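You operate a simulated robot arm through the tools that you are given. There is no shell and no other tool. Be economical: measure what you need, move in short steps, check, and stop when the job is done.

You run a simulated two-armed robot. Do the job below in one go: nothing can be reset, and whatever is moved stays where it is left.

JOB
Take the yellow brush and put it on the scale plate. Then put the draw pin from the top of the packing bench in the inside of the crate under the packing bench. Then take the green-clip strip and leave it on the top of the take-off plate. Then take the teal brush and put it in the white drip pan. Then fetch the wad of film and stand it on the top of the shaft bench mat. Then close the plain cabinet door. Then put the short end roll from the top of the shaft bench on the low shelf of the shaft bench. Do these in the order given. Set down upright: wad of film.

It is judged by the outcome, as a careful person would: the job done as asked, and still so three seconds after it is handed in. It fails if anything else is knocked over, pushed out of place, dropped, spilled or broken.

ROBOT AND FRAMES
Two 7-joint arms with four-finger grippers on one trunk, on a base that drives. Base frame: it is fixed to the floor where the robot stands at the start and does not move with it; the origin is under the middle of the robot, x ahead of it, y to its left, z up; the surface under the hand at the start is at about z = 828. Lengths are in mm, angles in rad, forces in N, time in s.
The left shoulder is at the start at [40, 181, 1179], the right one opposite. With the tool pointing down near the work surface each hand reaches from about 320 to 840 mm from the robot's upright axis, wherever it stands, measured 20 degrees to its own side. Places, roughly: draw pin [750, -250, 1000]; green-clip strip (4x11x4 cm) [700, -400, 800]; inside of the crate under the packing bench [700, 100, 200]; low shelf of the shaft bench [-4100, -3300, 200]; plain cabinet door [-5600, -1300, 900]; scale plate (32x17 cm) [-1940, -960, 600]; short end roll (6x6x18 cm) [-4600, -3200, 900]; teal brush (3x3x13 cm) [-9600, -2500, 900]; top of the shaft bench mat (24x24 cm) [-4240, -3160, 820]; top of the take-off plate [-1800, -100, 600]; wad of film (4x4x8 cm) [-6900, -400, 900]; white drip pan (15x16x7 cm) [-9300, -1000, 600]; yellow brush (6x4x7 cm) [800, 100, 800]. Payload 3.67 kg a hand.
Tool frame (each hand has its own): the origin (TCP) lies between the finger pads and is the grasp point; the fingertips stand 28 mm ahead of it; z points along the fingers, y is the line along which they close. The gripper opens to 112 mm. The gripper's body begins 73 mm behind the TCP.
Orientation is that of the tool frame in the base frame, as [roll, pitch, yaw] about the fixed x, y, z axes, in that order (R = Rz(yaw) Ry(pitch) Rx(roll)). With the fingers straight down and closing along the base's y, the tool's x points along the base's -x, its y along +y and its z along -z.

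CONTROLS
- The arms move only by the tool step_arm. It takes "left_targets", "right_targets" or both (then of equal length, played together; a hand with none holds still); each is a list that holds one entry, the list of rows, each a list of 7 numbers: the shift along the tool's x, y, z in mm, then the turn, a rotation vector about the tool's x, y, z in rad, then the opening, from 0 (shut) to 1 (fully open). In form: [[[dx, dy, dz, ax, ay, az, hand], ...]]. A call has 1 to 12 rows; each row is the pose to reach, as a shift and turn from the pose commanded when the call began, along the tool's axes at that moment. Rows are played at 5 a second. More than 50 mm and 0.15 rad between two rows, or a gripper value outside its range, and nothing of the call is played. Where a pose cannot be reached the arm comes as near as it can. A force on the tool above 40 N (or 10 N above the force at the start of the call, whichever is more), or a blocked arm, ends the call early, and 0.2 s more pass. Each finger halts on what it meets, pressing with about 20 N; the grip force reading is that of the motor and also rises with nothing between the fingers. The clock runs only during rows and for 0.2 s after the last one: add rows that repeat a pose to give the fingers time. It gives the time, the measured TCP pose, the force on the tool (base axes), the opening and the grip force at its end, in the units of the frame above (readings bear some noise), with the torque about the TCP (base axes, N m) and any sound that the robot's microphone picked up.
- Cameras (640 x 400 px; columns grow to the right, rows downward): "scene" is now at [118, -12.4, 1398.7]; the picture's right is [-0.04, -1.00, 0.00], its down [-0.65, 0.03, -0.76] and it looks along [0.76, -0.03, -0.65] (base axes); focal length 280 px, centre (320, 200). "left" rides on the left gripper at [60, 18, -104] in its tool frame; the picture's right is [-0.29, 0.96, 0.00], its down [-0.80, -0.24, -0.55] and it looks along [-0.53, -0.16, 0.83] (tool axes); focal length 234 px, centre (320, 200). "right" rides on the right gripper at [60, -18, -104] in its tool frame; the picture's right is [0.29, 0.96, 0.00], its down [-0.80, 0.24, -0.55] and it looks along [-0.53, 0.16, 0.83] (tool axes); focal length 234 px, centre (320, 200). There is no depth. A picture from a camera that has moved, and an enlarged one, comes with that camera's place and axes in the base frame and with its lens. The place of the scene camera against the robot may be out by one fixed shift of up to 18 mm in any direction.
- capture(camera): a new picture of that camera. The clock stands still meanwhile.
- raise_lower(by): slides the trunk up (or, below 0, down) by that many mm; the arms and the scene camera ride with it, the base frame stays. It gives what a move gives, with no picture.
- roll_base(legs): drives the robot by 1 to 6 legs, each [ahead, left, turn to the left] in mm, mm and rad, along the robot's own axes; the way and the turn of a leg run together, so that a leg with both is an arc; at most 1500 mm and 3.142 rad a leg. The arms and the cameras ride along, it lands a little off, and it stops where it bumps. It gives what a move gives.
- pan_tilt(pan, tilt): turns the head with the scene camera to pan (to the left, within 1.501 rad either way) and tilt (down, from -0.506 to 1.204), counted from straight ahead of the robot. It gives what a move gives.
- zoom(camera, box): a new picture of the part [left, top, right, bottom] of that camera's present view, enlarged. The clock stands still meanwhile.
- hand_in(): hands the job in; it is judged then, once.

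Work in short steps. Places have to be worked out from the pictures, the camera data and where the tool is seen: move nearer, look again, correct. Check each grasp and each placing, and mend what went wrong. You have 196 turns and 172 pictures in all, those below and enlarged ones among them. Open the grippers and draw the arms clear of the work before you hand the job in, unless the task says otherwise; then end with one line.

The tools are called after "Call:" as name(argument=value, ...) on one line, values as JSON. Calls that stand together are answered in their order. step_arm: Moves the arms, as the interface text tells. Its arguments: {"type":"object","properties":{"left_targets":{"type":"array","items":{"type":"array","items":{"type":"array","items":{"type":"number"}}}},"right_targets":{"type":"array","items":{"type":"array","items":{"type":"array","items":{"type":"number"}}}}},"required":[]} The other tools are called the same way: raise_lower (by) slides the trunk up or down; roll_base (legs) drives the base; pan_tilt (pan, tilt) turns the head that bears the scene camera; capture (camera) takes a picture; zoom (camera, box) takes an enlarged picture of a part of a camera's view; hand_in () hands the job in.

At the start:

```text
time: 0.0
left_eef_pos: [479.5, 164.0, 1124.6]
left_tool_rot: [3.14, -0.001, -3.14]
left_contact_force: [-0.8, -0.2, -0.4]
left_torque: [0.02, 0.01, -0.01]
left_gripper_width: 112.0
left_grip_force: 0.0
right_eef_pos: [485.4, -245.8, 1167.0]
right_tool_rot: [-3.141, 0.001, -3.141]
right_contact_force: [1.2, -0.2, 0.0]
right_torque: [-0.04, 0.0, 0.0]
right_gripper_width: 112.2
right_grip_force: 0.0
trunk travel left (down, up): [-300.0, 214.0]
robot x, y, heading: [-2.1, -1.4, -0.004]
head pan, tilt: [-0.044, 0.703]
```

scene: 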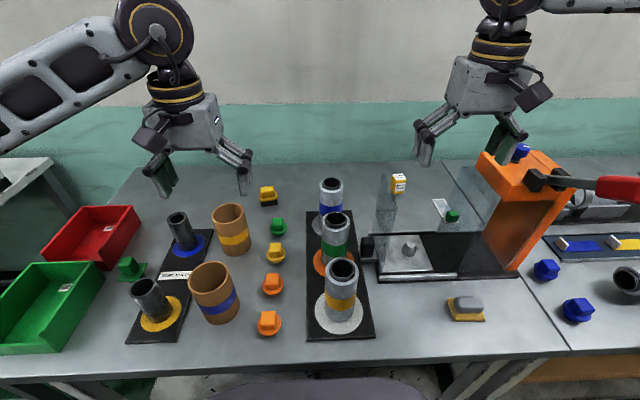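
right: 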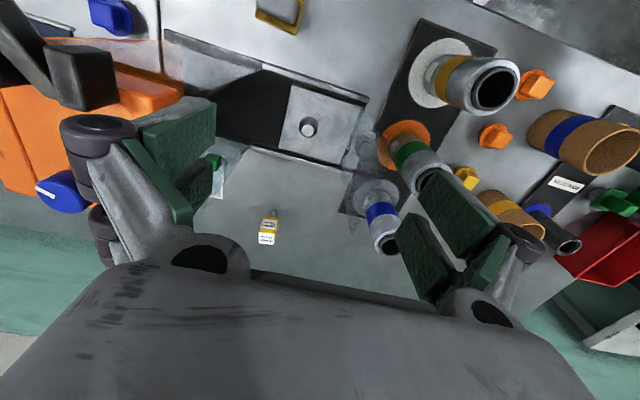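
left: 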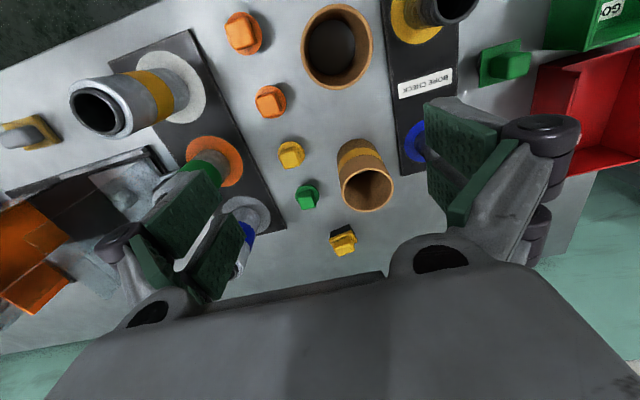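

I'll begin by looking at the bench closely to identify the objects.

Call:
zoom(camera="scene", box=[340, 140, 540, 330])

Call:
zoom(camera="scene", box=[200, 160, 340, 260])

```text
2.11 times, centred on (440, 235) of scene
camera zoom: at [118.0, -12.4, 1398.7], right [-0.04, -1.0, 0.0], down [-0.65, 0.03, -0.76], along [0.76, -0.03, -0.65], focal length 589 px, centre (67, 126)
```

zoom: 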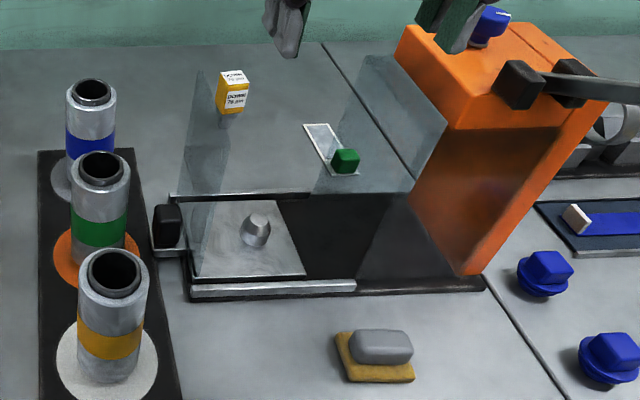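

```text
4.00 times, centred on (270, 210) of scene
camera zoom: at [118.0, -12.4, 1398.7], right [-0.04, -1.0, 0.0], down [-0.65, 0.03, -0.76], along [0.76, -0.03, -0.65], focal length 1119 px, centre (520, 160)
```

zoom: 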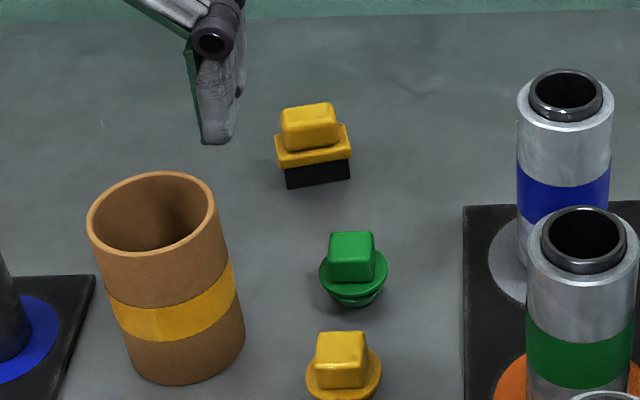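

Yellow brush is clear; the draw pin isn't yet. I zoom the right camera on the yellow labelled item and the knob.

Call:
zoom(camera="right", box=[180, 60, 400, 260])

Call:
zoom(camera="scene", box=[360, 160, 480, 230])

```text
2.00 times, centred on (290, 160) of right
camera zoom: at [425.5, -263.2, 1270.7], right [-0.29, 0.96, 0.0], down [0.8, 0.24, 0.55], along [0.53, 0.16, -0.83], focal length 468 px, centre (380, 280)
```

zoom: 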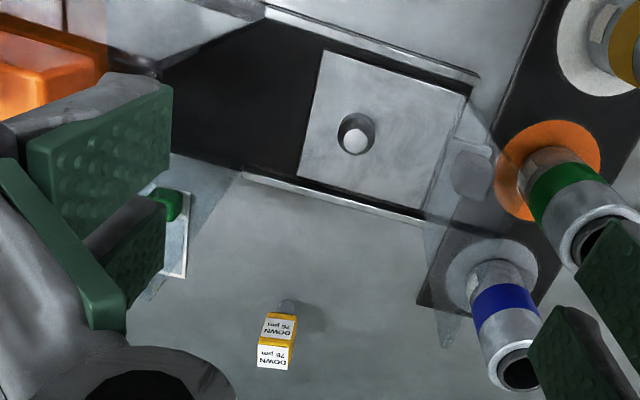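

```text
5.33 times, centred on (420, 195) of scene
camera zoom: at [118.0, -12.4, 1398.7], right [-0.04, -1.0, 0.0], down [-0.65, 0.03, -0.76], along [0.76, -0.03, -0.65], focal length 1492 px, centre (-213, 227)
```

zoom: 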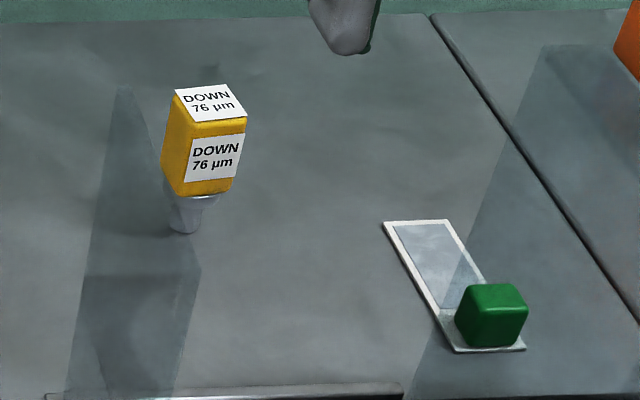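

The draw pin is the yellow "DOWN 76 µm" piece standing at about (771,-273); the strip is near (690,-418); the yellow brush is near (772,125). I move the left hand above the brush.

Call:
step_arm(left_targets=[[[-45, -6, 10, 0, 0, 0, 1], [-90, -12, 20, 0, 0, 0, 1], [-135, -18, 30, 0, 0, 0, 1], [-180, -24, 45, 0, 0, 0, 1], [-225, -30, 60, 0, 0, 0, 1], [-270, -36, 80, 0, 0, 0, 1], [-292, -39, 120, 0, 0, 0, 1]]])

Call:
capture(camera="left")

Call:
zoom(camera="scene", box=[160, 100, 360, 225])

```text
time: 1.6
left_eef_pos: [774.4, 127.5, 1007.4]
left_tool_rot: [-3.141, 0.0, -3.141]
left_contact_force: [0.1, -0.2, 0.8]
left_torque: [0.0, 0.03, -0.01]
left_gripper_width: 112.0
left_grip_force: 0.1
right_eef_pos: [486.8, -246.5, 1165.4]
right_tool_rot: [3.142, -0.002, -3.142]
right_contact_force: [0.6, 0.3, -0.1]
right_torque: [0.0, 0.06, 0.01]
right_gripper_width: 112.2
right_grip_force: 0.0
trunk travel left (down, up): [-300.0, 214.0]
robot x, y, heading: [-0.5, 1.7, 0.002]
head pan, tilt: [-0.044, 0.703]
```

```text
164 pictures are left
camera left: at [715.4, 145.6, 1109.0], right [0.29, 0.96, 0.0], down [0.8, -0.24, 0.55], along [0.53, -0.16, -0.83], focal length 234 px, centre (320, 200)
```

left: 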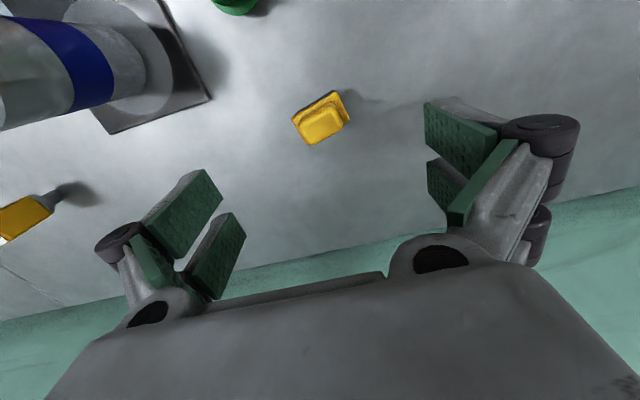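

```text
3.20 times, centred on (260, 162) of scene
camera zoom: at [119.6, -12.8, 1398.5], right [-0.04, -1.0, 0.0], down [-0.65, 0.03, -0.76], along [0.76, -0.03, -0.65], focal length 895 px, centre (512, 320)
```

zoom: 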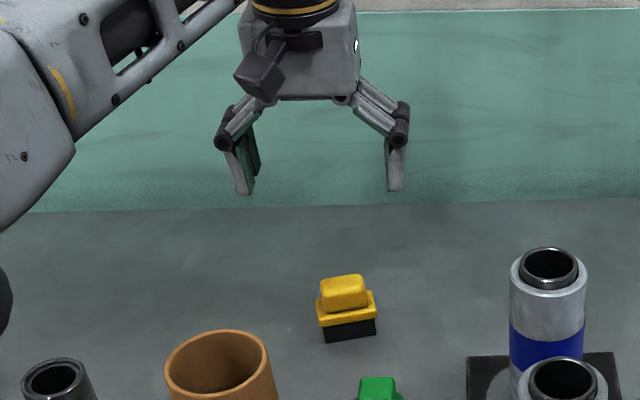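

The brush lies right below the left TCP, turned about 0.23 rad. I turn, descend to z≈864 and close.

Call:
step_arm(left_targets=[[[0, 0, 40, 0, 0, -0.12, 1], [0, 0, 80, 0, 0, -0.23, 1], [0, 0, 115, 0, 0, -0.23, 1], [0, 0, 141, 0, 0, -0.23, 1], [0, 0, 141, 0, 0, -0.23, 0.5], [0, 0, 141, 0, 0, -0.23, 0.3], [0, 0, 141, 0, 0, -0.23, 0.3], [0, 0, 141, 0, 0, -0.23, 0.3]]])

Call:
capture(camera="left")

```text
time: 3.4
left_eef_pos: [772.0, 126.5, 866.3]
left_tool_rot: [-3.142, -0.001, -2.911]
left_contact_force: [-0.5, -0.9, 1.3]
left_torque: [0.04, -0.01, 0.02]
left_gripper_width: 55.3
left_grip_force: 20.0
right_eef_pos: [485.8, -245.2, 1167.3]
right_tool_rot: [-3.141, 0.0, -3.141]
right_contact_force: [-0.3, 0.0, 0.5]
right_torque: [-0.02, 0.02, 0.02]
right_gripper_width: 111.9
right_grip_force: 0.1
trunk travel left (down, up): [-300.0, 214.0]
robot x, y, heading: [-0.9, 1.0, 0.0]
head pan, tilt: [-0.044, 0.703]
```

```text
162 pictures are left
camera left: at [710.3, 130.8, 968.8], right [0.06, 1.0, 0.0], down [0.83, -0.05, 0.55], along [0.55, -0.03, -0.83], focal length 234 px, centre (320, 200)
```

left: 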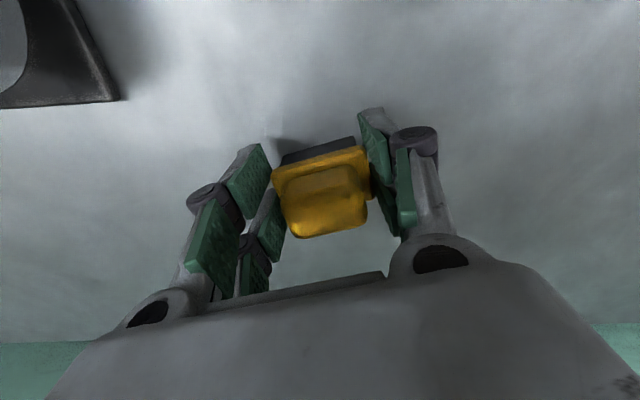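

Gripped at 55 mm. Lift straight up and draw back.

Call:
step_arm(left_targets=[[[0, 0, -45, 0, 0, 0, 0.3], [0, 0, -90, 0, 0, 0, 0.3], [0, 0, -135, 0, 0, 0, 0.3], [0, 0, -180, 0, 0, 0, 0.3], [0, 0, -220, 0, 0, 0, 0.3], [45, 10, -230, 0, 0, 0, 0.3], [90, 20, -230, 0, 0, 0, 0.3], [135, 32, -230, 0, 0, 0, 0.3], [180, 42, -230, 0, 0, 0, 0.3], [225, 53, -230, 0, 0, 0, 0.3], [270, 64, -230, 0, 0, 0, 0.3], [315, 75, -230, 0, 0, 0, 0.3]]])

Call:
pan_tilt(pan=1.5, tilt=0.5)

Call:
capture(camera="scene")

Call:
pan_tilt(pan=-1.5, tilt=0.5)

Call:
capture(camera="scene")

```text
time: 6.0
left_eef_pos: [446.3, 125.8, 1092.8]
left_tool_rot: [-3.14, 0.0, -2.908]
left_contact_force: [0.1, -0.6, -0.7]
left_torque: [-0.04, -0.01, 0.01]
left_gripper_width: 55.6
left_grip_force: 19.4
right_eef_pos: [485.2, -244.9, 1167.3]
right_tool_rot: [-3.141, 0.001, -3.14]
right_contact_force: [0.6, 0.0, -0.3]
right_torque: [0.03, -0.01, 0.03]
right_gripper_width: 112.1
right_grip_force: 0.2
trunk travel left (down, up): [-300.0, 214.0]
robot x, y, heading: [-0.8, -0.4, 0.0]
head pan, tilt: [-0.044, 0.703]
```

```text
time: 7.6
left_eef_pos: [447.5, 124.5, 1093.5]
left_tool_rot: [3.141, -0.001, -2.912]
left_contact_force: [0.2, 0.2, -1.7]
left_torque: [0.01, -0.03, 0.01]
left_gripper_width: 55.7
left_grip_force: 20.1
right_eef_pos: [485.7, -245.7, 1167.8]
right_tool_rot: [-3.141, 0.001, 3.141]
right_contact_force: [0.3, -0.2, -0.1]
right_torque: [0.02, -0.02, 0.03]
right_gripper_width: 112.0
right_grip_force: 0.0
trunk travel left (down, up): [-300.0, 214.0]
robot x, y, heading: [-3.7, 1.1, -0.001]
head pan, tilt: [1.499, 0.499]
```

```text
161 pictures are left
camera scene: at [39.9, 82.2, 1416.7], right [1.0, -0.07, 0.0], down [-0.03, -0.48, -0.88], along [0.06, 0.88, -0.48], focal length 280 px, centre (320, 200)
```

scene: 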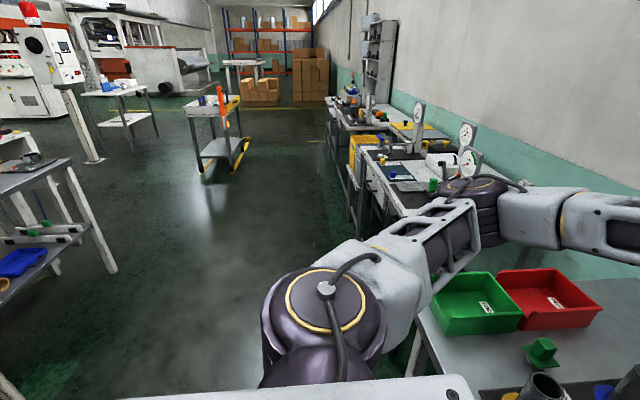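

```text
time: 10.2
left_eef_pos: [446.3, 125.5, 1093.5]
left_tool_rot: [-3.141, 0.002, -2.91]
left_contact_force: [0.4, 1.1, -1.1]
left_torque: [0.0, 0.0, 0.02]
left_gripper_width: 55.8
left_grip_force: 20.0
right_eef_pos: [485.9, -245.8, 1166.2]
right_tool_rot: [-3.142, -0.002, -3.141]
right_contact_force: [-0.7, 0.1, 0.5]
right_torque: [-0.02, -0.01, -0.01]
right_gripper_width: 112.1
right_grip_force: 0.1
trunk travel left (down, up): [-300.0, 214.0]
robot x, y, heading: [-0.7, -0.0, -0.003]
head pan, tilt: [-1.499, 0.499]
```

```text
160 pictures are left
camera scene: at [39.9, -99.4, 1416.7], right [-1.0, -0.07, 0.0], down [-0.03, 0.48, -0.88], along [0.06, -0.88, -0.48], focal length 280 px, centre (320, 200)
```

scene: 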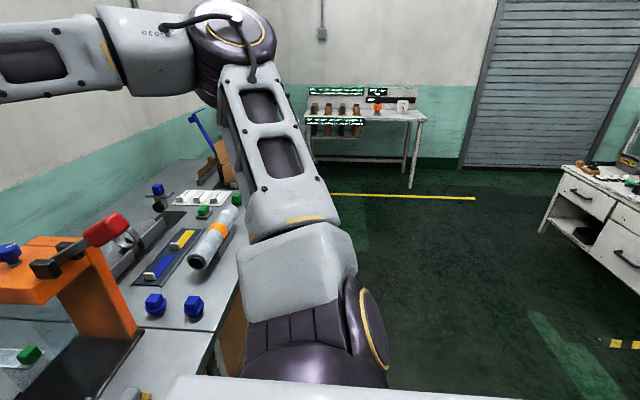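

Floor is clear around. I back off 350 mm and turn half round, then look.

Call:
roll_base(legs=[[-350, 0, 0], [0, 0, 3.14]])

Call:
pan_tilt(pan=0, tilt=0.4)

Call:
capture(camera="scene")

```text
time: 20.8
left_eef_pos: [-786.0, -142.2, 1092.7]
left_tool_rot: [-3.141, 0.001, 0.27]
left_contact_force: [0.3, 0.0, -0.9]
left_torque: [0.0, -0.01, 0.02]
left_gripper_width: 55.6
left_grip_force: 19.9
right_eef_pos: [-840.2, 227.1, 1166.3]
right_tool_rot: [-3.14, 0.0, 0.04]
right_contact_force: [0.3, -0.5, -0.7]
right_torque: [-0.02, 0.0, 0.02]
right_gripper_width: 111.9
right_grip_force: 0.1
trunk travel left (down, up): [-300.0, 214.0]
robot x, y, heading: [-344.7, 2.5, -3.101]
head pan, tilt: [-1.499, 0.499]
```

```text
time: 22.4
left_eef_pos: [-786.7, -141.3, 1092.5]
left_tool_rot: [-3.14, -0.001, 0.27]
left_contact_force: [-0.8, 0.5, -0.7]
left_torque: [-0.02, 0.0, -0.02]
left_gripper_width: 55.8
left_grip_force: 19.6
right_eef_pos: [-839.8, 226.1, 1167.1]
right_tool_rot: [-3.141, -0.001, 0.039]
right_contact_force: [-0.7, -0.3, 0.3]
right_torque: [0.01, -0.01, 0.01]
right_gripper_width: 112.1
right_grip_force: 0.1
trunk travel left (down, up): [-300.0, 214.0]
robot x, y, heading: [-343.9, 1.7, -3.104]
head pan, tilt: [0.0, 0.4]
```

```text
159 pictures are left
camera scene: at [-444.7, -12.4, 1425.8], right [-0.04, 1.0, 0.0], down [0.39, 0.02, -0.92], along [-0.92, -0.04, -0.39], focal length 280 px, centre (320, 200)
```

scene: 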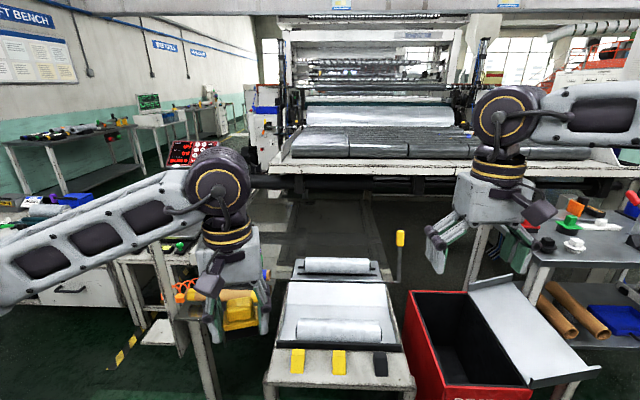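

The take-off plate unit is ahead; the scale lies to the left behind the arm. I look left.

Call:
pan_tilt(pan=0.75, tilt=0.45)

Call:
capture(camera="scene")

Call:
capture(camera="left")

```text
time: 23.5
left_eef_pos: [-786.3, -142.3, 1092.7]
left_tool_rot: [-3.141, 0.001, 0.27]
left_contact_force: [0.6, -0.2, -1.0]
left_torque: [0.03, 0.0, -0.01]
left_gripper_width: 55.6
left_grip_force: 19.7
right_eef_pos: [-841.0, 225.2, 1167.1]
right_tool_rot: [-3.141, 0.0, 0.04]
right_contact_force: [0.6, -0.1, 0.1]
right_torque: [0.01, -0.03, -0.01]
right_gripper_width: 112.1
right_grip_force: 0.0
trunk travel left (down, up): [-300.0, 214.0]
robot x, y, heading: [-341.8, -0.5, -3.1]
head pan, tilt: [0.75, 0.45]
```

```text
158 pictures are left
camera scene: at [-416.9, -74.0, 1421.1], right [-0.71, 0.7, 0.0], down [0.31, 0.31, -0.9], along [-0.63, -0.64, -0.44], focal length 280 px, centre (320, 200)
```

scene: 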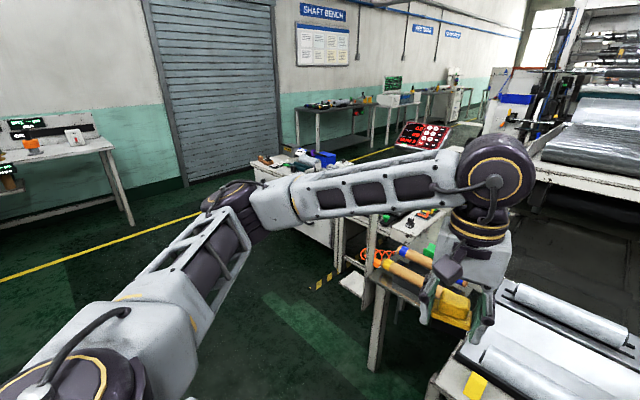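

```text
157 pictures are left
camera left: at [-722.8, -143.7, 1195.5], right [-0.02, -1.0, 0.0], down [-0.83, 0.02, 0.55], along [-0.55, 0.01, -0.83], focal length 234 px, centre (320, 200)
```

left: 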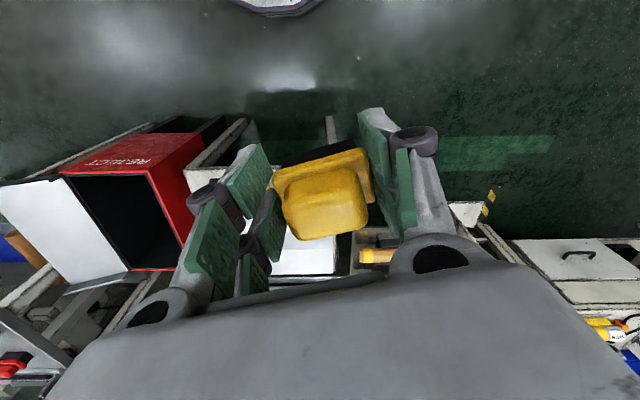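

The view is blocked by the arm. I strafe left (toward -y) 800 mm to get in front of the scale table.

Call:
roll_base(legs=[[0, 800, 0]])

Call:
pan_tilt(pan=0.0, tilt=0.5)

Call:
capture(camera="scene")

```text
time: 27.9
left_eef_pos: [-754.5, -939.5, 1092.2]
left_tool_rot: [-3.141, -0.001, 0.269]
left_contact_force: [-0.4, 0.2, -1.4]
left_torque: [0.02, -0.03, 0.01]
left_gripper_width: 55.6
left_grip_force: 19.4
right_eef_pos: [-807.5, -571.2, 1166.7]
right_tool_rot: [-3.141, 0.0, 0.039]
right_contact_force: [0.3, 0.1, 0.8]
right_torque: [0.02, -0.01, -0.02]
right_gripper_width: 112.0
right_grip_force: 0.1
trunk travel left (down, up): [-300.0, 214.0]
robot x, y, heading: [-315.7, -797.4, -3.102]
head pan, tilt: [0.75, 0.45]
```

```text
time: 29.0
left_eef_pos: [-753.7, -939.4, 1092.4]
left_tool_rot: [3.141, 0.0, 0.27]
left_contact_force: [0.5, 0.2, -1.1]
left_torque: [-0.01, -0.02, 0.02]
left_gripper_width: 55.5
left_grip_force: 19.7
right_eef_pos: [-807.8, -570.2, 1168.0]
right_tool_rot: [3.142, 0.0, 0.042]
right_contact_force: [0.6, -1.1, -0.5]
right_torque: [-0.02, 0.0, 0.04]
right_gripper_width: 111.9
right_grip_force: 0.1
trunk travel left (down, up): [-300.0, 214.0]
robot x, y, heading: [-313.6, -794.8, -3.103]
head pan, tilt: [0.0, 0.499]
```

```text
156 pictures are left
camera scene: at [-411.2, -810.1, 1416.7], right [-0.04, 1.0, 0.0], down [0.48, 0.02, -0.88], along [-0.88, -0.04, -0.48], focal length 280 px, centre (320, 200)
```

scene: 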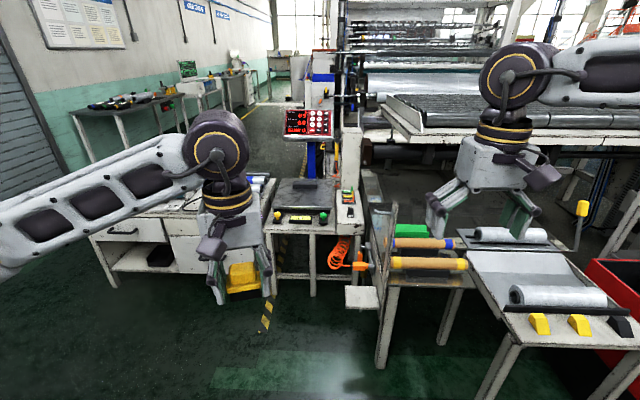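

The dark scale plate is ahead at about (303,193), table front at x≈-1636. I drive toward it, squaring the heading.

Call:
roll_base(legs=[[0, 120, -0.04], [900, 0, 0]])

Call:
pan_tilt(pan=0.0, tilt=0.85)

Call:
capture(camera="scene")

```text
time: 34.7
left_eef_pos: [-1646.1, -1049.5, 1092.3]
left_tool_rot: [3.141, 0.0, 0.239]
left_contact_force: [0.8, 0.8, -1.2]
left_torque: [0.0, -0.02, 0.01]
left_gripper_width: 55.4
left_grip_force: 20.1
right_eef_pos: [-1687.3, -681.0, 1166.7]
right_tool_rot: [-3.14, 0.0, 0.008]
right_contact_force: [-0.2, 0.7, 0.1]
right_torque: [-0.01, 0.0, 0.0]
right_gripper_width: 112.2
right_grip_force: 0.0
trunk travel left (down, up): [-300.0, 214.0]
robot x, y, heading: [-1199.6, -922.1, -3.135]
head pan, tilt: [0.0, 0.499]
```

```text
time: 35.5
left_eef_pos: [-1644.6, -1049.5, 1093.0]
left_tool_rot: [3.141, 0.001, 0.236]
left_contact_force: [-1.2, -0.7, -0.5]
left_torque: [0.0, 0.04, 0.04]
left_gripper_width: 55.7
left_grip_force: 19.1
right_eef_pos: [-1685.7, -679.8, 1166.4]
right_tool_rot: [-3.141, 0.0, 0.008]
right_contact_force: [-0.3, -0.5, 0.3]
right_torque: [-0.01, -0.03, 0.0]
right_gripper_width: 111.8
right_grip_force: 0.1
trunk travel left (down, up): [-300.0, 214.0]
robot x, y, heading: [-1197.2, -922.2, -3.138]
head pan, tilt: [0.0, 0.85]
```

```text
155 pictures are left
camera scene: at [-1284.3, -931.3, 1386.8], right [-0.01, 1.0, 0.0], down [0.75, 0.0, -0.66], along [-0.66, 0.0, -0.75], focal length 280 px, centre (320, 200)
```

scene: 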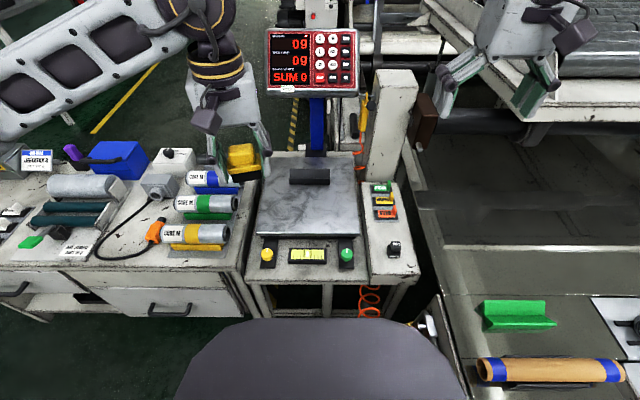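

The plate is free between its front edge and the dark item near its back; I aim at about (-1905,-965). Bring the hand over it, then lower the trunk.

Call:
step_arm(left_targets=[[[-38, -24, 0, 0, 0, 0.06, 0.3], [-76, -48, 0, 0, 0, 0.12, 0.3], [-114, -72, 10, 0, 0, 0.18, 0.3], [-152, -96, 20, 0, 0, 0.237, 0.3], [-190, -120, 30, 0, 0, 0.237, 0.3], [-228, -142, 40, 0, 0, 0.237, 0.3]]])

Call:
raise_lower(by=-200)

Call:
capture(camera="scene")

Call:
capture(camera="left")

```text
time: 36.9
left_eef_pos: [-1901.3, -963.5, 1051.6]
left_tool_rot: [3.14, 0.0, 0.0]
left_contact_force: [-0.3, -0.1, -0.3]
left_torque: [-0.02, -0.02, 0.02]
left_gripper_width: 55.6
left_grip_force: 20.3
right_eef_pos: [-1686.7, -678.7, 1165.6]
right_tool_rot: [3.139, -0.001, 0.008]
right_contact_force: [0.2, 0.6, -0.4]
right_torque: [-0.03, 0.01, -0.02]
right_gripper_width: 112.1
right_grip_force: 0.2
trunk travel left (down, up): [-300.0, 214.0]
robot x, y, heading: [-1198.9, -922.1, -3.132]
head pan, tilt: [0.0, 0.85]
```

```text
time: 39.1
left_eef_pos: [-1881.2, -973.9, 862.0]
left_tool_rot: [-3.12, 0.002, 0.058]
left_contact_force: [3.2, -0.9, -1.7]
left_torque: [0.22, 0.28, 0.01]
left_gripper_width: 55.4
left_grip_force: 19.8
right_eef_pos: [-1684.6, -681.9, 982.1]
right_tool_rot: [-3.115, 0.001, 0.068]
right_contact_force: [0.3, -0.8, -1.1]
right_torque: [0.16, -0.04, 0.01]
right_gripper_width: 111.9
right_grip_force: 0.0
trunk travel left (down, up): [-100.0, 414.0]
robot x, y, heading: [-1186.9, -874.5, -3.077]
head pan, tilt: [0.0, 0.85]
```

```text
154 pictures are left
camera scene: at [-1267.9, -943.6, 1198.7], right [-0.06, 1.0, 0.05], down [0.75, 0.08, -0.66], along [-0.66, -0.01, -0.75], focal length 280 px, centre (320, 200)
```

scene: 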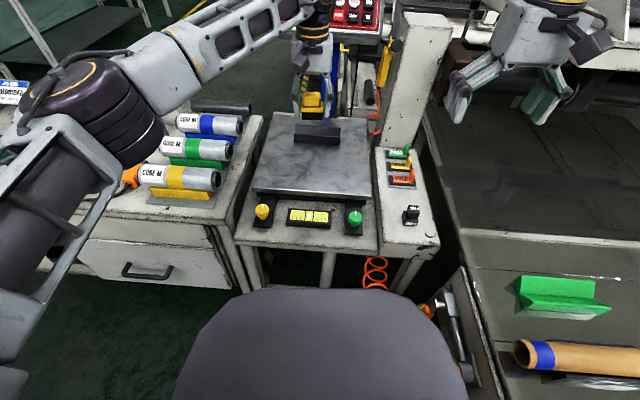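

```text
153 pictures are left
camera left: at [-1818.8, -992.4, 964.6], right [-0.23, -0.97, -0.02], down [-0.81, 0.18, 0.56], along [-0.54, 0.15, -0.83], focal length 234 px, centre (320, 200)
```

left: 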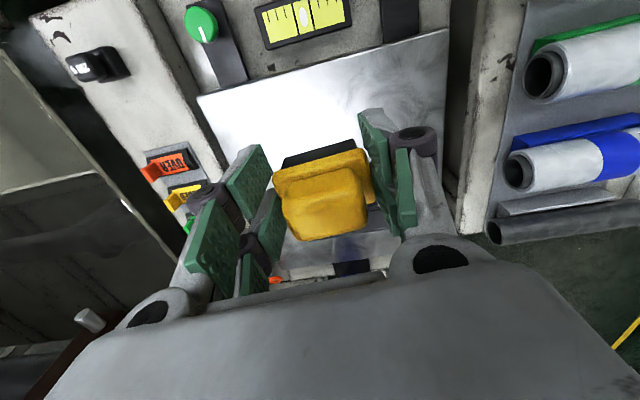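

The robot got tilted and shifted: something (probably the left elbow on the drawer bench) touched while lowering. I raise again and look.

Call:
raise_lower(by=100)

Call:
pan_tilt(pan=0.6, tilt=0.85)

Call:
capture(camera="scene")

```text
time: 40.4
left_eef_pos: [-1899.3, -965.7, 952.8]
left_tool_rot: [-3.14, 0.001, -0.001]
left_contact_force: [-0.4, -0.9, -1.5]
left_torque: [-0.03, 0.0, 0.01]
left_gripper_width: 55.4
left_grip_force: 20.4
right_eef_pos: [-1686.9, -678.8, 1067.4]
right_tool_rot: [-3.141, 0.001, 0.007]
right_contact_force: [-0.3, 0.3, -0.3]
right_torque: [-0.03, 0.0, -0.01]
right_gripper_width: 111.8
right_grip_force: 0.0
trunk travel left (down, up): [-200.0, 314.0]
robot x, y, heading: [-1194.6, -923.4, -3.133]
head pan, tilt: [0.0, 0.85]
```

```text
time: 41.4
left_eef_pos: [-1900.9, -965.2, 952.0]
left_tool_rot: [-3.141, 0.0, 0.0]
left_contact_force: [-0.1, -0.1, -1.5]
left_torque: [-0.02, 0.0, -0.01]
left_gripper_width: 55.6
left_grip_force: 20.3
right_eef_pos: [-1686.2, -680.5, 1067.4]
right_tool_rot: [3.141, 0.002, 0.008]
right_contact_force: [0.3, -0.1, -0.2]
right_torque: [0.02, -0.01, -0.02]
right_gripper_width: 112.0
right_grip_force: 0.1
trunk travel left (down, up): [-200.0, 314.0]
robot x, y, heading: [-1195.4, -924.8, -3.137]
head pan, tilt: [0.6, 0.85]
```

```text
152 pictures are left
camera scene: at [-1270.6, -975.2, 1287.6], right [-0.57, 0.82, 0.0], down [0.62, 0.43, -0.66], along [-0.54, -0.38, -0.75], focal length 280 px, centre (320, 200)
```

scene: 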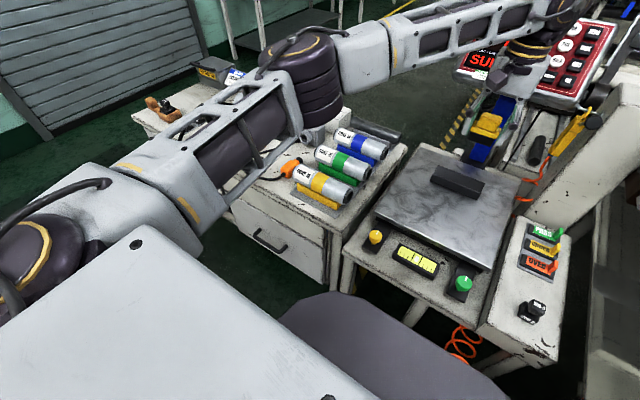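

The pose recovered. Without lowering further, the arm can still reach the plate; I descend the hand to about z=700 and look.

Call:
step_arm(left_targets=[[[0, 0, 42, 0, 0, 0, 0.3], [0, 0, 84, 0, 0, 0, 0.3], [0, 0, 126, 0, 0, 0, 0.3], [0, 0, 168, 0, 0, 0, 0.3], [0, 0, 210, 0, 0, 0, 0.3], [0, 0, 250, 0, 0, 0, 0.3]]])

Call:
capture(camera="scene")

Call:
capture(camera="left")

```text
time: 42.8
left_eef_pos: [-1900.9, -964.4, 704.2]
left_tool_rot: [3.141, 0.0, -0.001]
left_contact_force: [-0.2, -1.2, -0.2]
left_torque: [0.02, -0.01, -0.01]
left_gripper_width: 55.5
left_grip_force: 20.2
right_eef_pos: [-1686.5, -679.8, 1067.0]
right_tool_rot: [-3.141, 0.001, 0.008]
right_contact_force: [0.1, 0.5, -1.2]
right_torque: [0.01, -0.01, -0.02]
right_gripper_width: 112.1
right_grip_force: 0.0
trunk travel left (down, up): [-200.0, 314.0]
robot x, y, heading: [-1199.0, -924.1, -3.134]
head pan, tilt: [0.6, 0.85]
```

```text
151 pictures are left
camera scene: at [-1271.1, -975.3, 1287.5], right [-0.57, 0.82, 0.0], down [0.62, 0.43, -0.66], along [-0.54, -0.38, -0.75], focal length 280 px, centre (320, 200)
```

scene: 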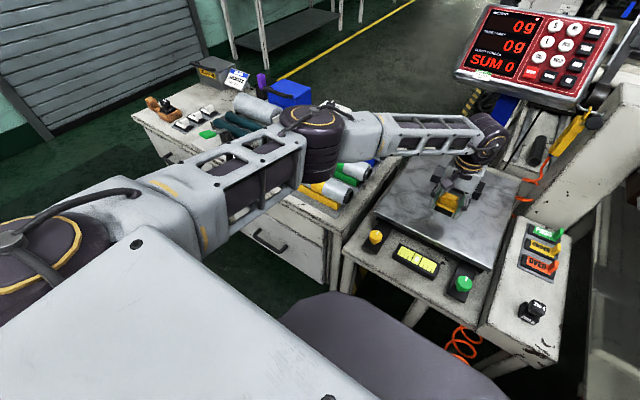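

```text
150 pictures are left
camera left: at [-1840.1, -982.7, 806.7], right [-0.29, -0.96, 0.0], down [-0.8, 0.24, 0.55], along [-0.53, 0.16, -0.83], focal length 234 px, centre (320, 200)
```

left: 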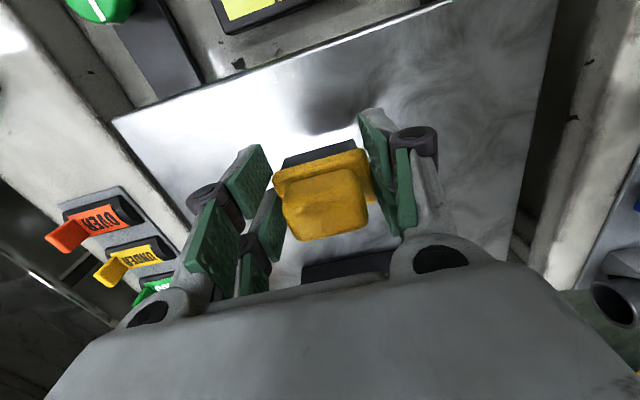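

The brush is above the free front half of the plate. I descend gently toward z≈645.

Call:
step_arm(left_targets=[[[0, 0, 15, 0, 0, 0, 0.3], [0, 0, 30, 0, 0, 0, 0.3], [0, 0, 42, 0, 0, 0, 0.3], [0, 0, 50, 0, 0, 0, 0.3], [0, 0, 56, 0, 0, 0, 0.3]]])

Call:
zoom(camera="scene", box=[370, 110, 530, 210])

```text
time: 44.0
left_eef_pos: [-1899.4, -965.3, 646.7]
left_tool_rot: [-3.141, -0.001, 0.0]
left_contact_force: [-0.5, -0.7, -0.7]
left_torque: [0.02, 0.0, 0.01]
left_gripper_width: 55.5
left_grip_force: 19.4
right_eef_pos: [-1686.8, -678.8, 1067.7]
right_tool_rot: [-3.142, 0.0, 0.007]
right_contact_force: [0.0, 0.4, 1.0]
right_torque: [-0.01, 0.04, -0.05]
right_gripper_width: 112.1
right_grip_force: 0.0
trunk travel left (down, up): [-200.0, 314.0]
robot x, y, heading: [-1196.8, -920.1, -3.135]
head pan, tilt: [0.6, 0.85]
```

```text
4.00 times, centred on (450, 160) of scene
camera zoom: at [-1270.6, -975.3, 1287.6], right [-0.57, 0.82, 0.0], down [0.62, 0.43, -0.66], along [-0.54, -0.38, -0.75], focal length 1119 px, centre (-200, 360)
```

zoom: 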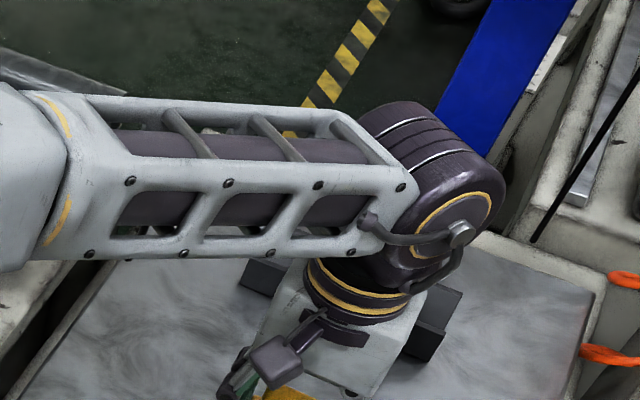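

No contact yet; continue down in small rows until force shows.

Call:
step_arm(left_targets=[[[0, 0, 5, 0, 0, 0, 0.3], [0, 0, 9, 0, 0, 0, 0.3], [0, 0, 13, 0, 0, 0, 0.3], [0, 0, 16, 0, 0, 0, 0.3], [0, 0, 16, 0, 0, 0, 0.3]]])

Call:
capture(camera="left")

```text
time: 45.2
left_eef_pos: [-1898.0, -965.0, 631.8]
left_tool_rot: [-3.141, 0.0, 0.001]
left_contact_force: [-1.0, 3.0, 13.7]
left_torque: [0.06, 0.12, -0.01]
left_gripper_width: 54.7
left_grip_force: 19.9
right_eef_pos: [-1685.3, -679.0, 1068.8]
right_tool_rot: [3.141, 0.002, 0.004]
right_contact_force: [1.5, 0.6, -0.7]
right_torque: [0.0, -0.02, 0.0]
right_gripper_width: 112.2
right_grip_force: 0.0
trunk travel left (down, up): [-200.0, 314.0]
robot x, y, heading: [-1197.8, -923.1, -3.14]
head pan, tilt: [0.6, 0.85]
```

```text
148 pictures are left
camera left: at [-1838.0, -982.9, 734.4], right [-0.29, -0.96, 0.0], down [-0.8, 0.24, 0.56], along [-0.53, 0.16, -0.83], focal length 234 px, centre (320, 200)
```

left: 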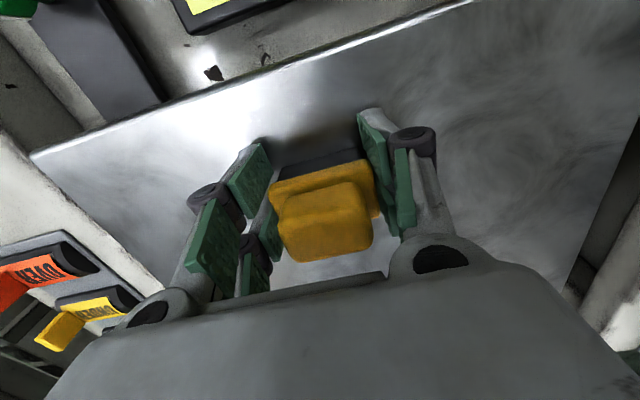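

Contact at 14 N: the brush rests on the plate. Open and lift away.

Call:
step_arm(left_targets=[[[0, 0, -3, 0, 0, 0, 0.5], [0, 0, -3, 0, 0, 0, 0.8], [0, 0, -3, 0, 0, 0, 1], [0, 0, -3, 0, 0, 0, 1], [0, 0, -25, 0, 0, 0, 1], [0, 0, -65, 0, 0, 0, 1], [0, 0, -110, 0, 0, 0, 1], [0, 0, -155, 0, 0, 0, 1], [0, 0, -200, 0, 0, 0, 1], [0, 0, -245, 0, 0, 0, 1], [0, 0, -290, 0, 0, 0, 1], [0, 0, -330, 0, 0, 0, 1]]])

Call:
capture(camera="scene")

```text
time: 47.8
left_eef_pos: [-1896.2, -961.6, 965.3]
left_tool_rot: [3.14, -0.001, 0.001]
left_contact_force: [0.0, 0.1, 0.7]
left_torque: [0.05, -0.03, 0.03]
left_gripper_width: 112.0
left_grip_force: 0.1
right_eef_pos: [-1685.6, -679.6, 1068.6]
right_tool_rot: [-3.141, 0.0, 0.008]
right_contact_force: [0.1, 0.0, 0.5]
right_torque: [0.01, -0.01, -0.01]
right_gripper_width: 112.1
right_grip_force: 0.1
trunk travel left (down, up): [-200.0, 314.0]
robot x, y, heading: [-1201.0, -923.6, -3.137]
head pan, tilt: [0.6, 0.85]
```

```text
147 pictures are left
camera scene: at [-1269.8, -975.2, 1287.6], right [-0.57, 0.82, 0.0], down [0.62, 0.43, -0.66], along [-0.54, -0.38, -0.75], focal length 280 px, centre (320, 200)
```

scene: 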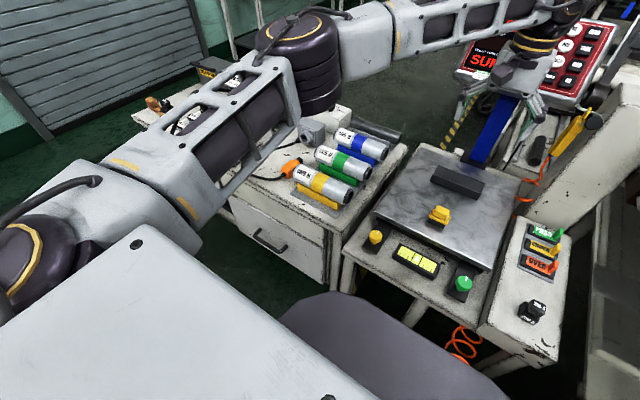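

The brush stands on the plate. Back off, retract the left arm, raise the trunk and turn back to the packing bench.

Call:
roll_base(legs=[[-850, 0, 0], [0, 0, 3.138], [0, 830, 0]])

Call:
raise_lower(by=100)

Call:
step_arm(left_targets=[[[45, 0, 0, 0, 0, 0, 1], [90, 0, 0, 0, 0, 0, 1], [135, 0, 0, 0, 0, 0, 1], [180, 0, 0, 0, 0, 0, 1], [220, 20, 0, 0, 0, 0, 1], [260, 40, 0, 0, 0, 0, 1]]])

Call:
pan_tilt(pan=0, tilt=0.7)

Call:
capture(camera="scene")

```text
time: 63.0
left_eef_pos: [328.9, -469.0, 970.1]
left_tool_rot: [3.139, 0.008, 3.106]
left_contact_force: [-0.6, 0.3, 0.8]
left_torque: [-0.02, 0.0, -0.01]
left_gripper_width: 112.1
left_grip_force: 0.1
right_eef_pos: [133.5, -729.6, 1068.0]
right_tool_rot: [3.139, 0.0, -3.12]
right_contact_force: [-0.1, 0.7, 0.3]
right_torque: [-0.03, -0.01, -0.03]
right_gripper_width: 111.8
right_grip_force: 0.1
trunk travel left (down, up): [-200.0, 314.0]
robot x, y, heading: [-353.5, -495.8, 0.023]
head pan, tilt: [0.6, 0.85]
stopped in leg 3: the robot was blocked; the commanded pose is now the measured one
```

```text
time: 63.9
left_eef_pos: [331.3, -463.9, 1027.0]
left_tool_rot: [3.139, -0.007, 3.117]
left_contact_force: [-8.4, -3.4, -12.5]
left_torque: [0.05, -0.78, 0.25]
left_gripper_width: 111.9
left_grip_force: 0.0
right_eef_pos: [137.5, -728.1, 1134.2]
right_tool_rot: [3.14, -0.001, -3.118]
right_contact_force: [-1.4, 0.9, 0.0]
right_torque: [-0.01, -0.02, 0.0]
right_gripper_width: 112.0
right_grip_force: 0.0
trunk travel left (down, up): [-267.0, 247.0]
robot x, y, heading: [-353.4, -497.8, 0.025]
head pan, tilt: [0.6, 0.85]
stopped: the force on the tool passed its limit at 51 N (the readings are from after the stop); the commanded pose is now the measured one
```

```text
time: 65.3
left_eef_pos: [72.4, -415.6, 1029.2]
left_tool_rot: [3.14, -0.004, 3.12]
left_contact_force: [-0.4, 0.2, 0.4]
left_torque: [0.0, -0.06, -0.01]
left_gripper_width: 112.0
left_grip_force: 0.1
right_eef_pos: [137.4, -725.9, 1135.5]
right_tool_rot: [3.141, -0.001, -3.117]
right_contact_force: [0.2, 0.1, 0.0]
right_torque: [-0.02, 0.0, 0.01]
right_gripper_width: 111.7
right_grip_force: 0.1
trunk travel left (down, up): [-267.0, 247.0]
robot x, y, heading: [-357.8, -494.5, 0.027]
head pan, tilt: [0.6, 0.85]
```

```text
time: 66.3
left_eef_pos: [73.1, -416.0, 1028.7]
left_tool_rot: [3.137, -0.002, 3.117]
left_contact_force: [-0.5, 0.5, 0.0]
left_torque: [-0.03, 0.01, 0.0]
left_gripper_width: 111.9
left_grip_force: 0.2
right_eef_pos: [137.7, -728.5, 1135.0]
right_tool_rot: [3.141, 0.0, -3.117]
right_contact_force: [-1.1, 0.3, 0.2]
right_torque: [0.03, 0.0, -0.01]
right_gripper_width: 111.9
right_grip_force: 0.1
trunk travel left (down, up): [-267.0, 247.0]
robot x, y, heading: [-354.8, -494.2, 0.024]
head pan, tilt: [0.0, 0.7]
```

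```text
146 pictures are left
camera scene: at [-237.7, -500.5, 1366.4], right [0.03, -1.0, 0.0], down [-0.64, -0.02, -0.76], along [0.76, 0.02, -0.64], focal length 280 px, centre (320, 200)
```

scene: 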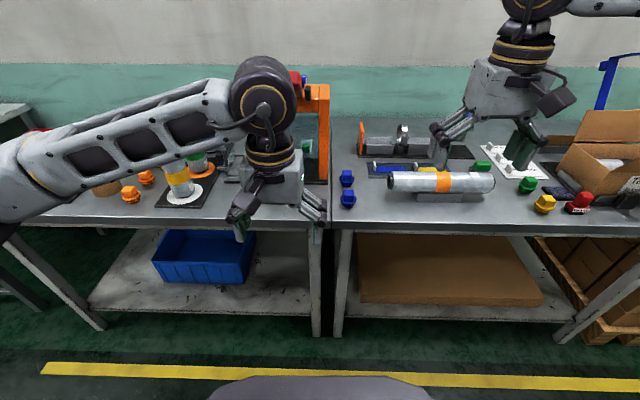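

The extended left hand bumped something at the bench (near the orange machine). I check for damage.

Call:
zoom(camera="scene", box=[140, 60, 420, 240])

Call:
capture(camera="left")

```text
2.22 times, centred on (280, 150) of scene
camera zoom: at [-237.7, -500.5, 1366.4], right [0.03, -1.0, 0.0], down [-0.64, -0.02, -0.76], along [0.76, 0.02, -0.64], focal length 622 px, centre (409, 311)
```

zoom: 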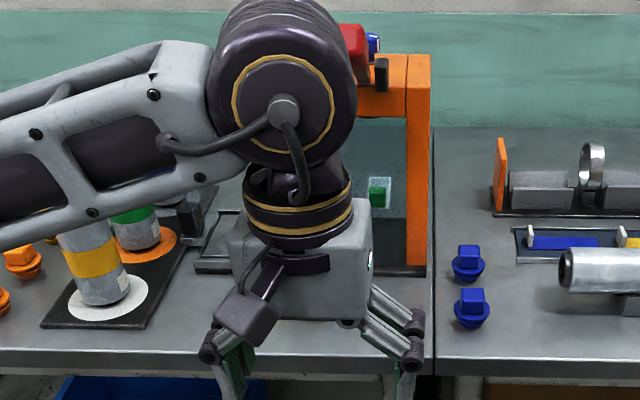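

```text
144 pictures are left
camera left: at [15.3, -398.2, 1132.6], right [0.31, 0.95, 0.0], down [0.79, -0.26, 0.55], along [0.52, -0.17, -0.83], focal length 234 px, centre (320, 200)
```

left: 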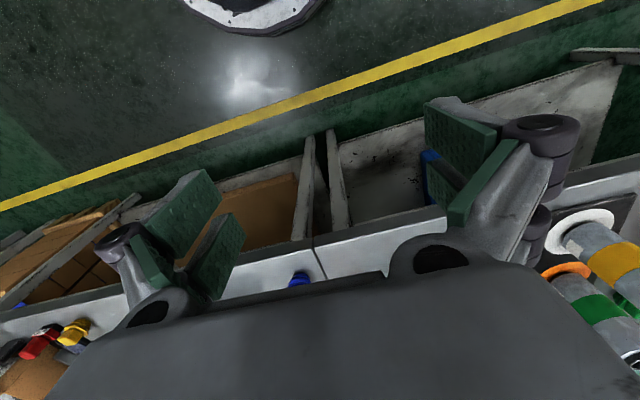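

The lever is still where it was; no damage seen. With hands now clear of the bench, I return to the start place (y≈0), squaring up, restoring trunk height.

Call:
raise_lower(by=33)

Call:
roll_base(legs=[[0, 0, -0.025], [0, 480, 0]])

Call:
capture(camera="scene")

```text
time: 67.1
left_eef_pos: [74.2, -417.0, 1063.3]
left_tool_rot: [3.138, -0.005, 3.117]
left_contact_force: [-0.3, 0.1, -0.2]
left_torque: [-0.02, 0.0, -0.01]
left_gripper_width: 111.9
left_grip_force: 0.1
right_eef_pos: [137.3, -728.8, 1166.6]
right_tool_rot: [3.139, 0.0, -3.117]
right_contact_force: [0.0, -0.7, -1.3]
right_torque: [0.0, 0.04, -0.04]
right_gripper_width: 112.1
right_grip_force: 0.0
trunk travel left (down, up): [-300.0, 214.0]
robot x, y, heading: [-353.4, -497.0, 0.027]
head pan, tilt: [0.0, 0.7]
```

```text
time: 70.4
left_eef_pos: [74.5, 57.7, 1062.7]
left_tool_rot: [3.139, -0.003, 3.094]
left_contact_force: [0.4, -0.8, -0.2]
left_torque: [0.03, 0.0, -0.01]
left_gripper_width: 111.7
left_grip_force: 0.1
right_eef_pos: [129.0, -253.9, 1167.6]
right_tool_rot: [3.139, -0.001, -3.141]
right_contact_force: [-0.2, 0.1, -0.2]
right_torque: [-0.02, 0.01, 0.01]
right_gripper_width: 112.0
right_grip_force: 0.0
trunk travel left (down, up): [-300.0, 214.0]
robot x, y, heading: [-355.8, -10.4, 0.004]
head pan, tilt: [0.0, 0.7]
```

```text
143 pictures are left
camera scene: at [-238.0, -17.3, 1399.0], right [0.0, -1.0, 0.0], down [-0.64, 0.0, -0.76], along [0.76, 0.0, -0.64], focal length 280 px, centre (320, 200)
```

scene: 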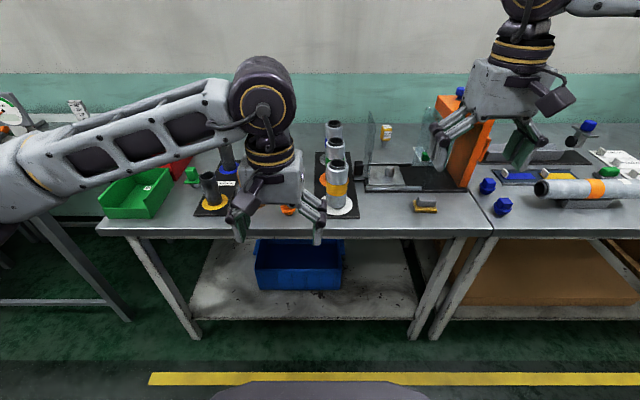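

Move the left hand a bit out and up, then drive forward to the bench and view the pin with the right camera.

Call:
step_arm(left_targets=[[[0, 40, -30, 0, 0, 0, 1], [0, 80, -60, 0, 0, 0, 1], [0, 110, -90, 0, 0, 0, 1]]])

Call:
roll_base(legs=[[375, 0, -0.004]])

Call:
capture(camera="scene")

Call:
capture(camera="right")

```text
time: 71.2
left_eef_pos: [82.4, 168.5, 1153.7]
left_tool_rot: [3.137, -0.005, 3.091]
left_contact_force: [0.0, -0.2, -0.3]
left_torque: [0.0, -0.03, 0.01]
left_gripper_width: 112.0
left_grip_force: 0.1
right_eef_pos: [129.8, -254.6, 1166.4]
right_tool_rot: [-3.141, -0.001, 3.14]
right_contact_force: [-0.1, -0.5, 0.0]
right_torque: [-0.02, -0.02, 0.05]
right_gripper_width: 111.8
right_grip_force: 0.1
trunk travel left (down, up): [-300.0, 214.0]
robot x, y, heading: [-355.1, -8.9, 0.001]
head pan, tilt: [0.0, 0.7]
```

```text
time: 73.6
left_eef_pos: [450.3, 166.7, 1152.8]
left_tool_rot: [3.137, -0.005, 3.09]
left_contact_force: [0.4, -0.4, 0.5]
left_torque: [0.01, 0.01, 0.02]
left_gripper_width: 112.1
left_grip_force: 0.1
right_eef_pos: [497.2, -256.8, 1166.3]
right_tool_rot: [3.139, -0.001, 3.138]
right_contact_force: [0.1, -0.3, 0.4]
right_torque: [0.0, -0.08, 0.0]
right_gripper_width: 111.8
right_grip_force: 0.0
trunk travel left (down, up): [-300.0, 214.0]
robot x, y, heading: [11.6, -7.8, -0.001]
head pan, tilt: [0.0, 0.7]
```

```text
142 pictures are left
camera scene: at [129.3, -17.9, 1399.0], right [0.0, -1.0, 0.0], down [-0.64, 0.0, -0.76], along [0.76, 0.0, -0.64], focal length 280 px, centre (320, 200)
```

scene: 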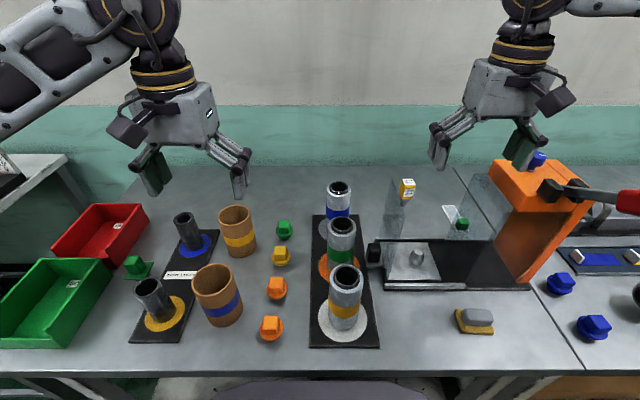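

```text
141 pictures are left
camera right: at [436.0, -274.0, 1270.8], right [-0.28, 0.96, 0.0], down [0.8, 0.24, 0.55], along [0.53, 0.16, -0.83], focal length 234 px, centre (320, 200)
```

right: 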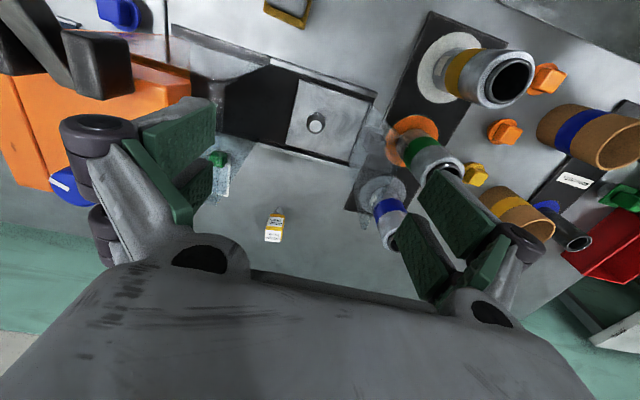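

Let me view the glass guards around the pin more closely.

Call:
zoom(camera="scene", box=[350, 140, 510, 300])

Call:
zoom(camera="right", box=[170, 20, 410, 270])

```text
2.50 times, centred on (430, 220) of scene
camera zoom: at [129.3, -17.9, 1399.0], right [0.0, -1.0, 0.0], down [-0.64, 0.0, -0.76], along [0.76, 0.0, -0.64], focal length 699 px, centre (45, 150)
```

zoom: 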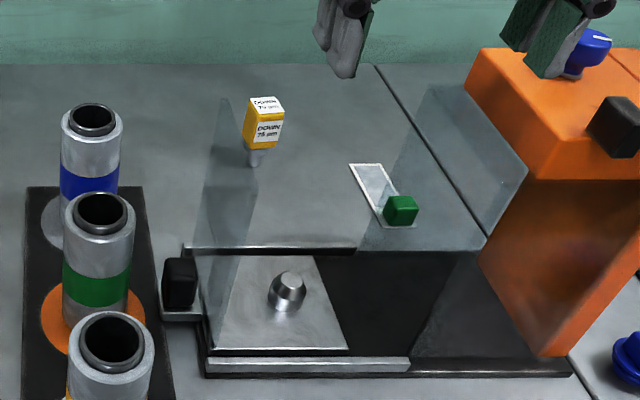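

```text
1.60 times, centred on (290, 145) of right
camera zoom: at [436.0, -274.0, 1270.8], right [-0.28, 0.96, 0.0], down [0.8, 0.24, 0.55], along [0.53, 0.16, -0.83], focal length 375 px, centre (368, 288)
```

zoom: 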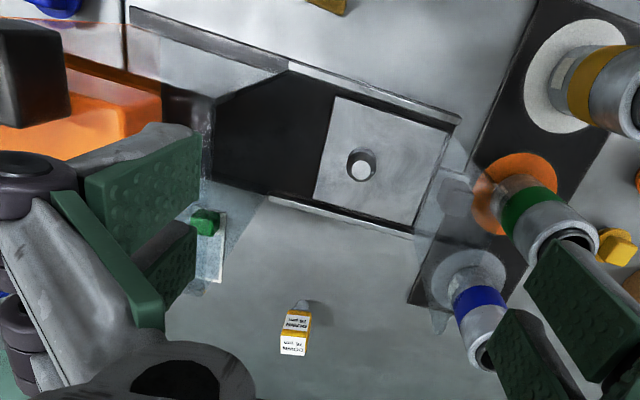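

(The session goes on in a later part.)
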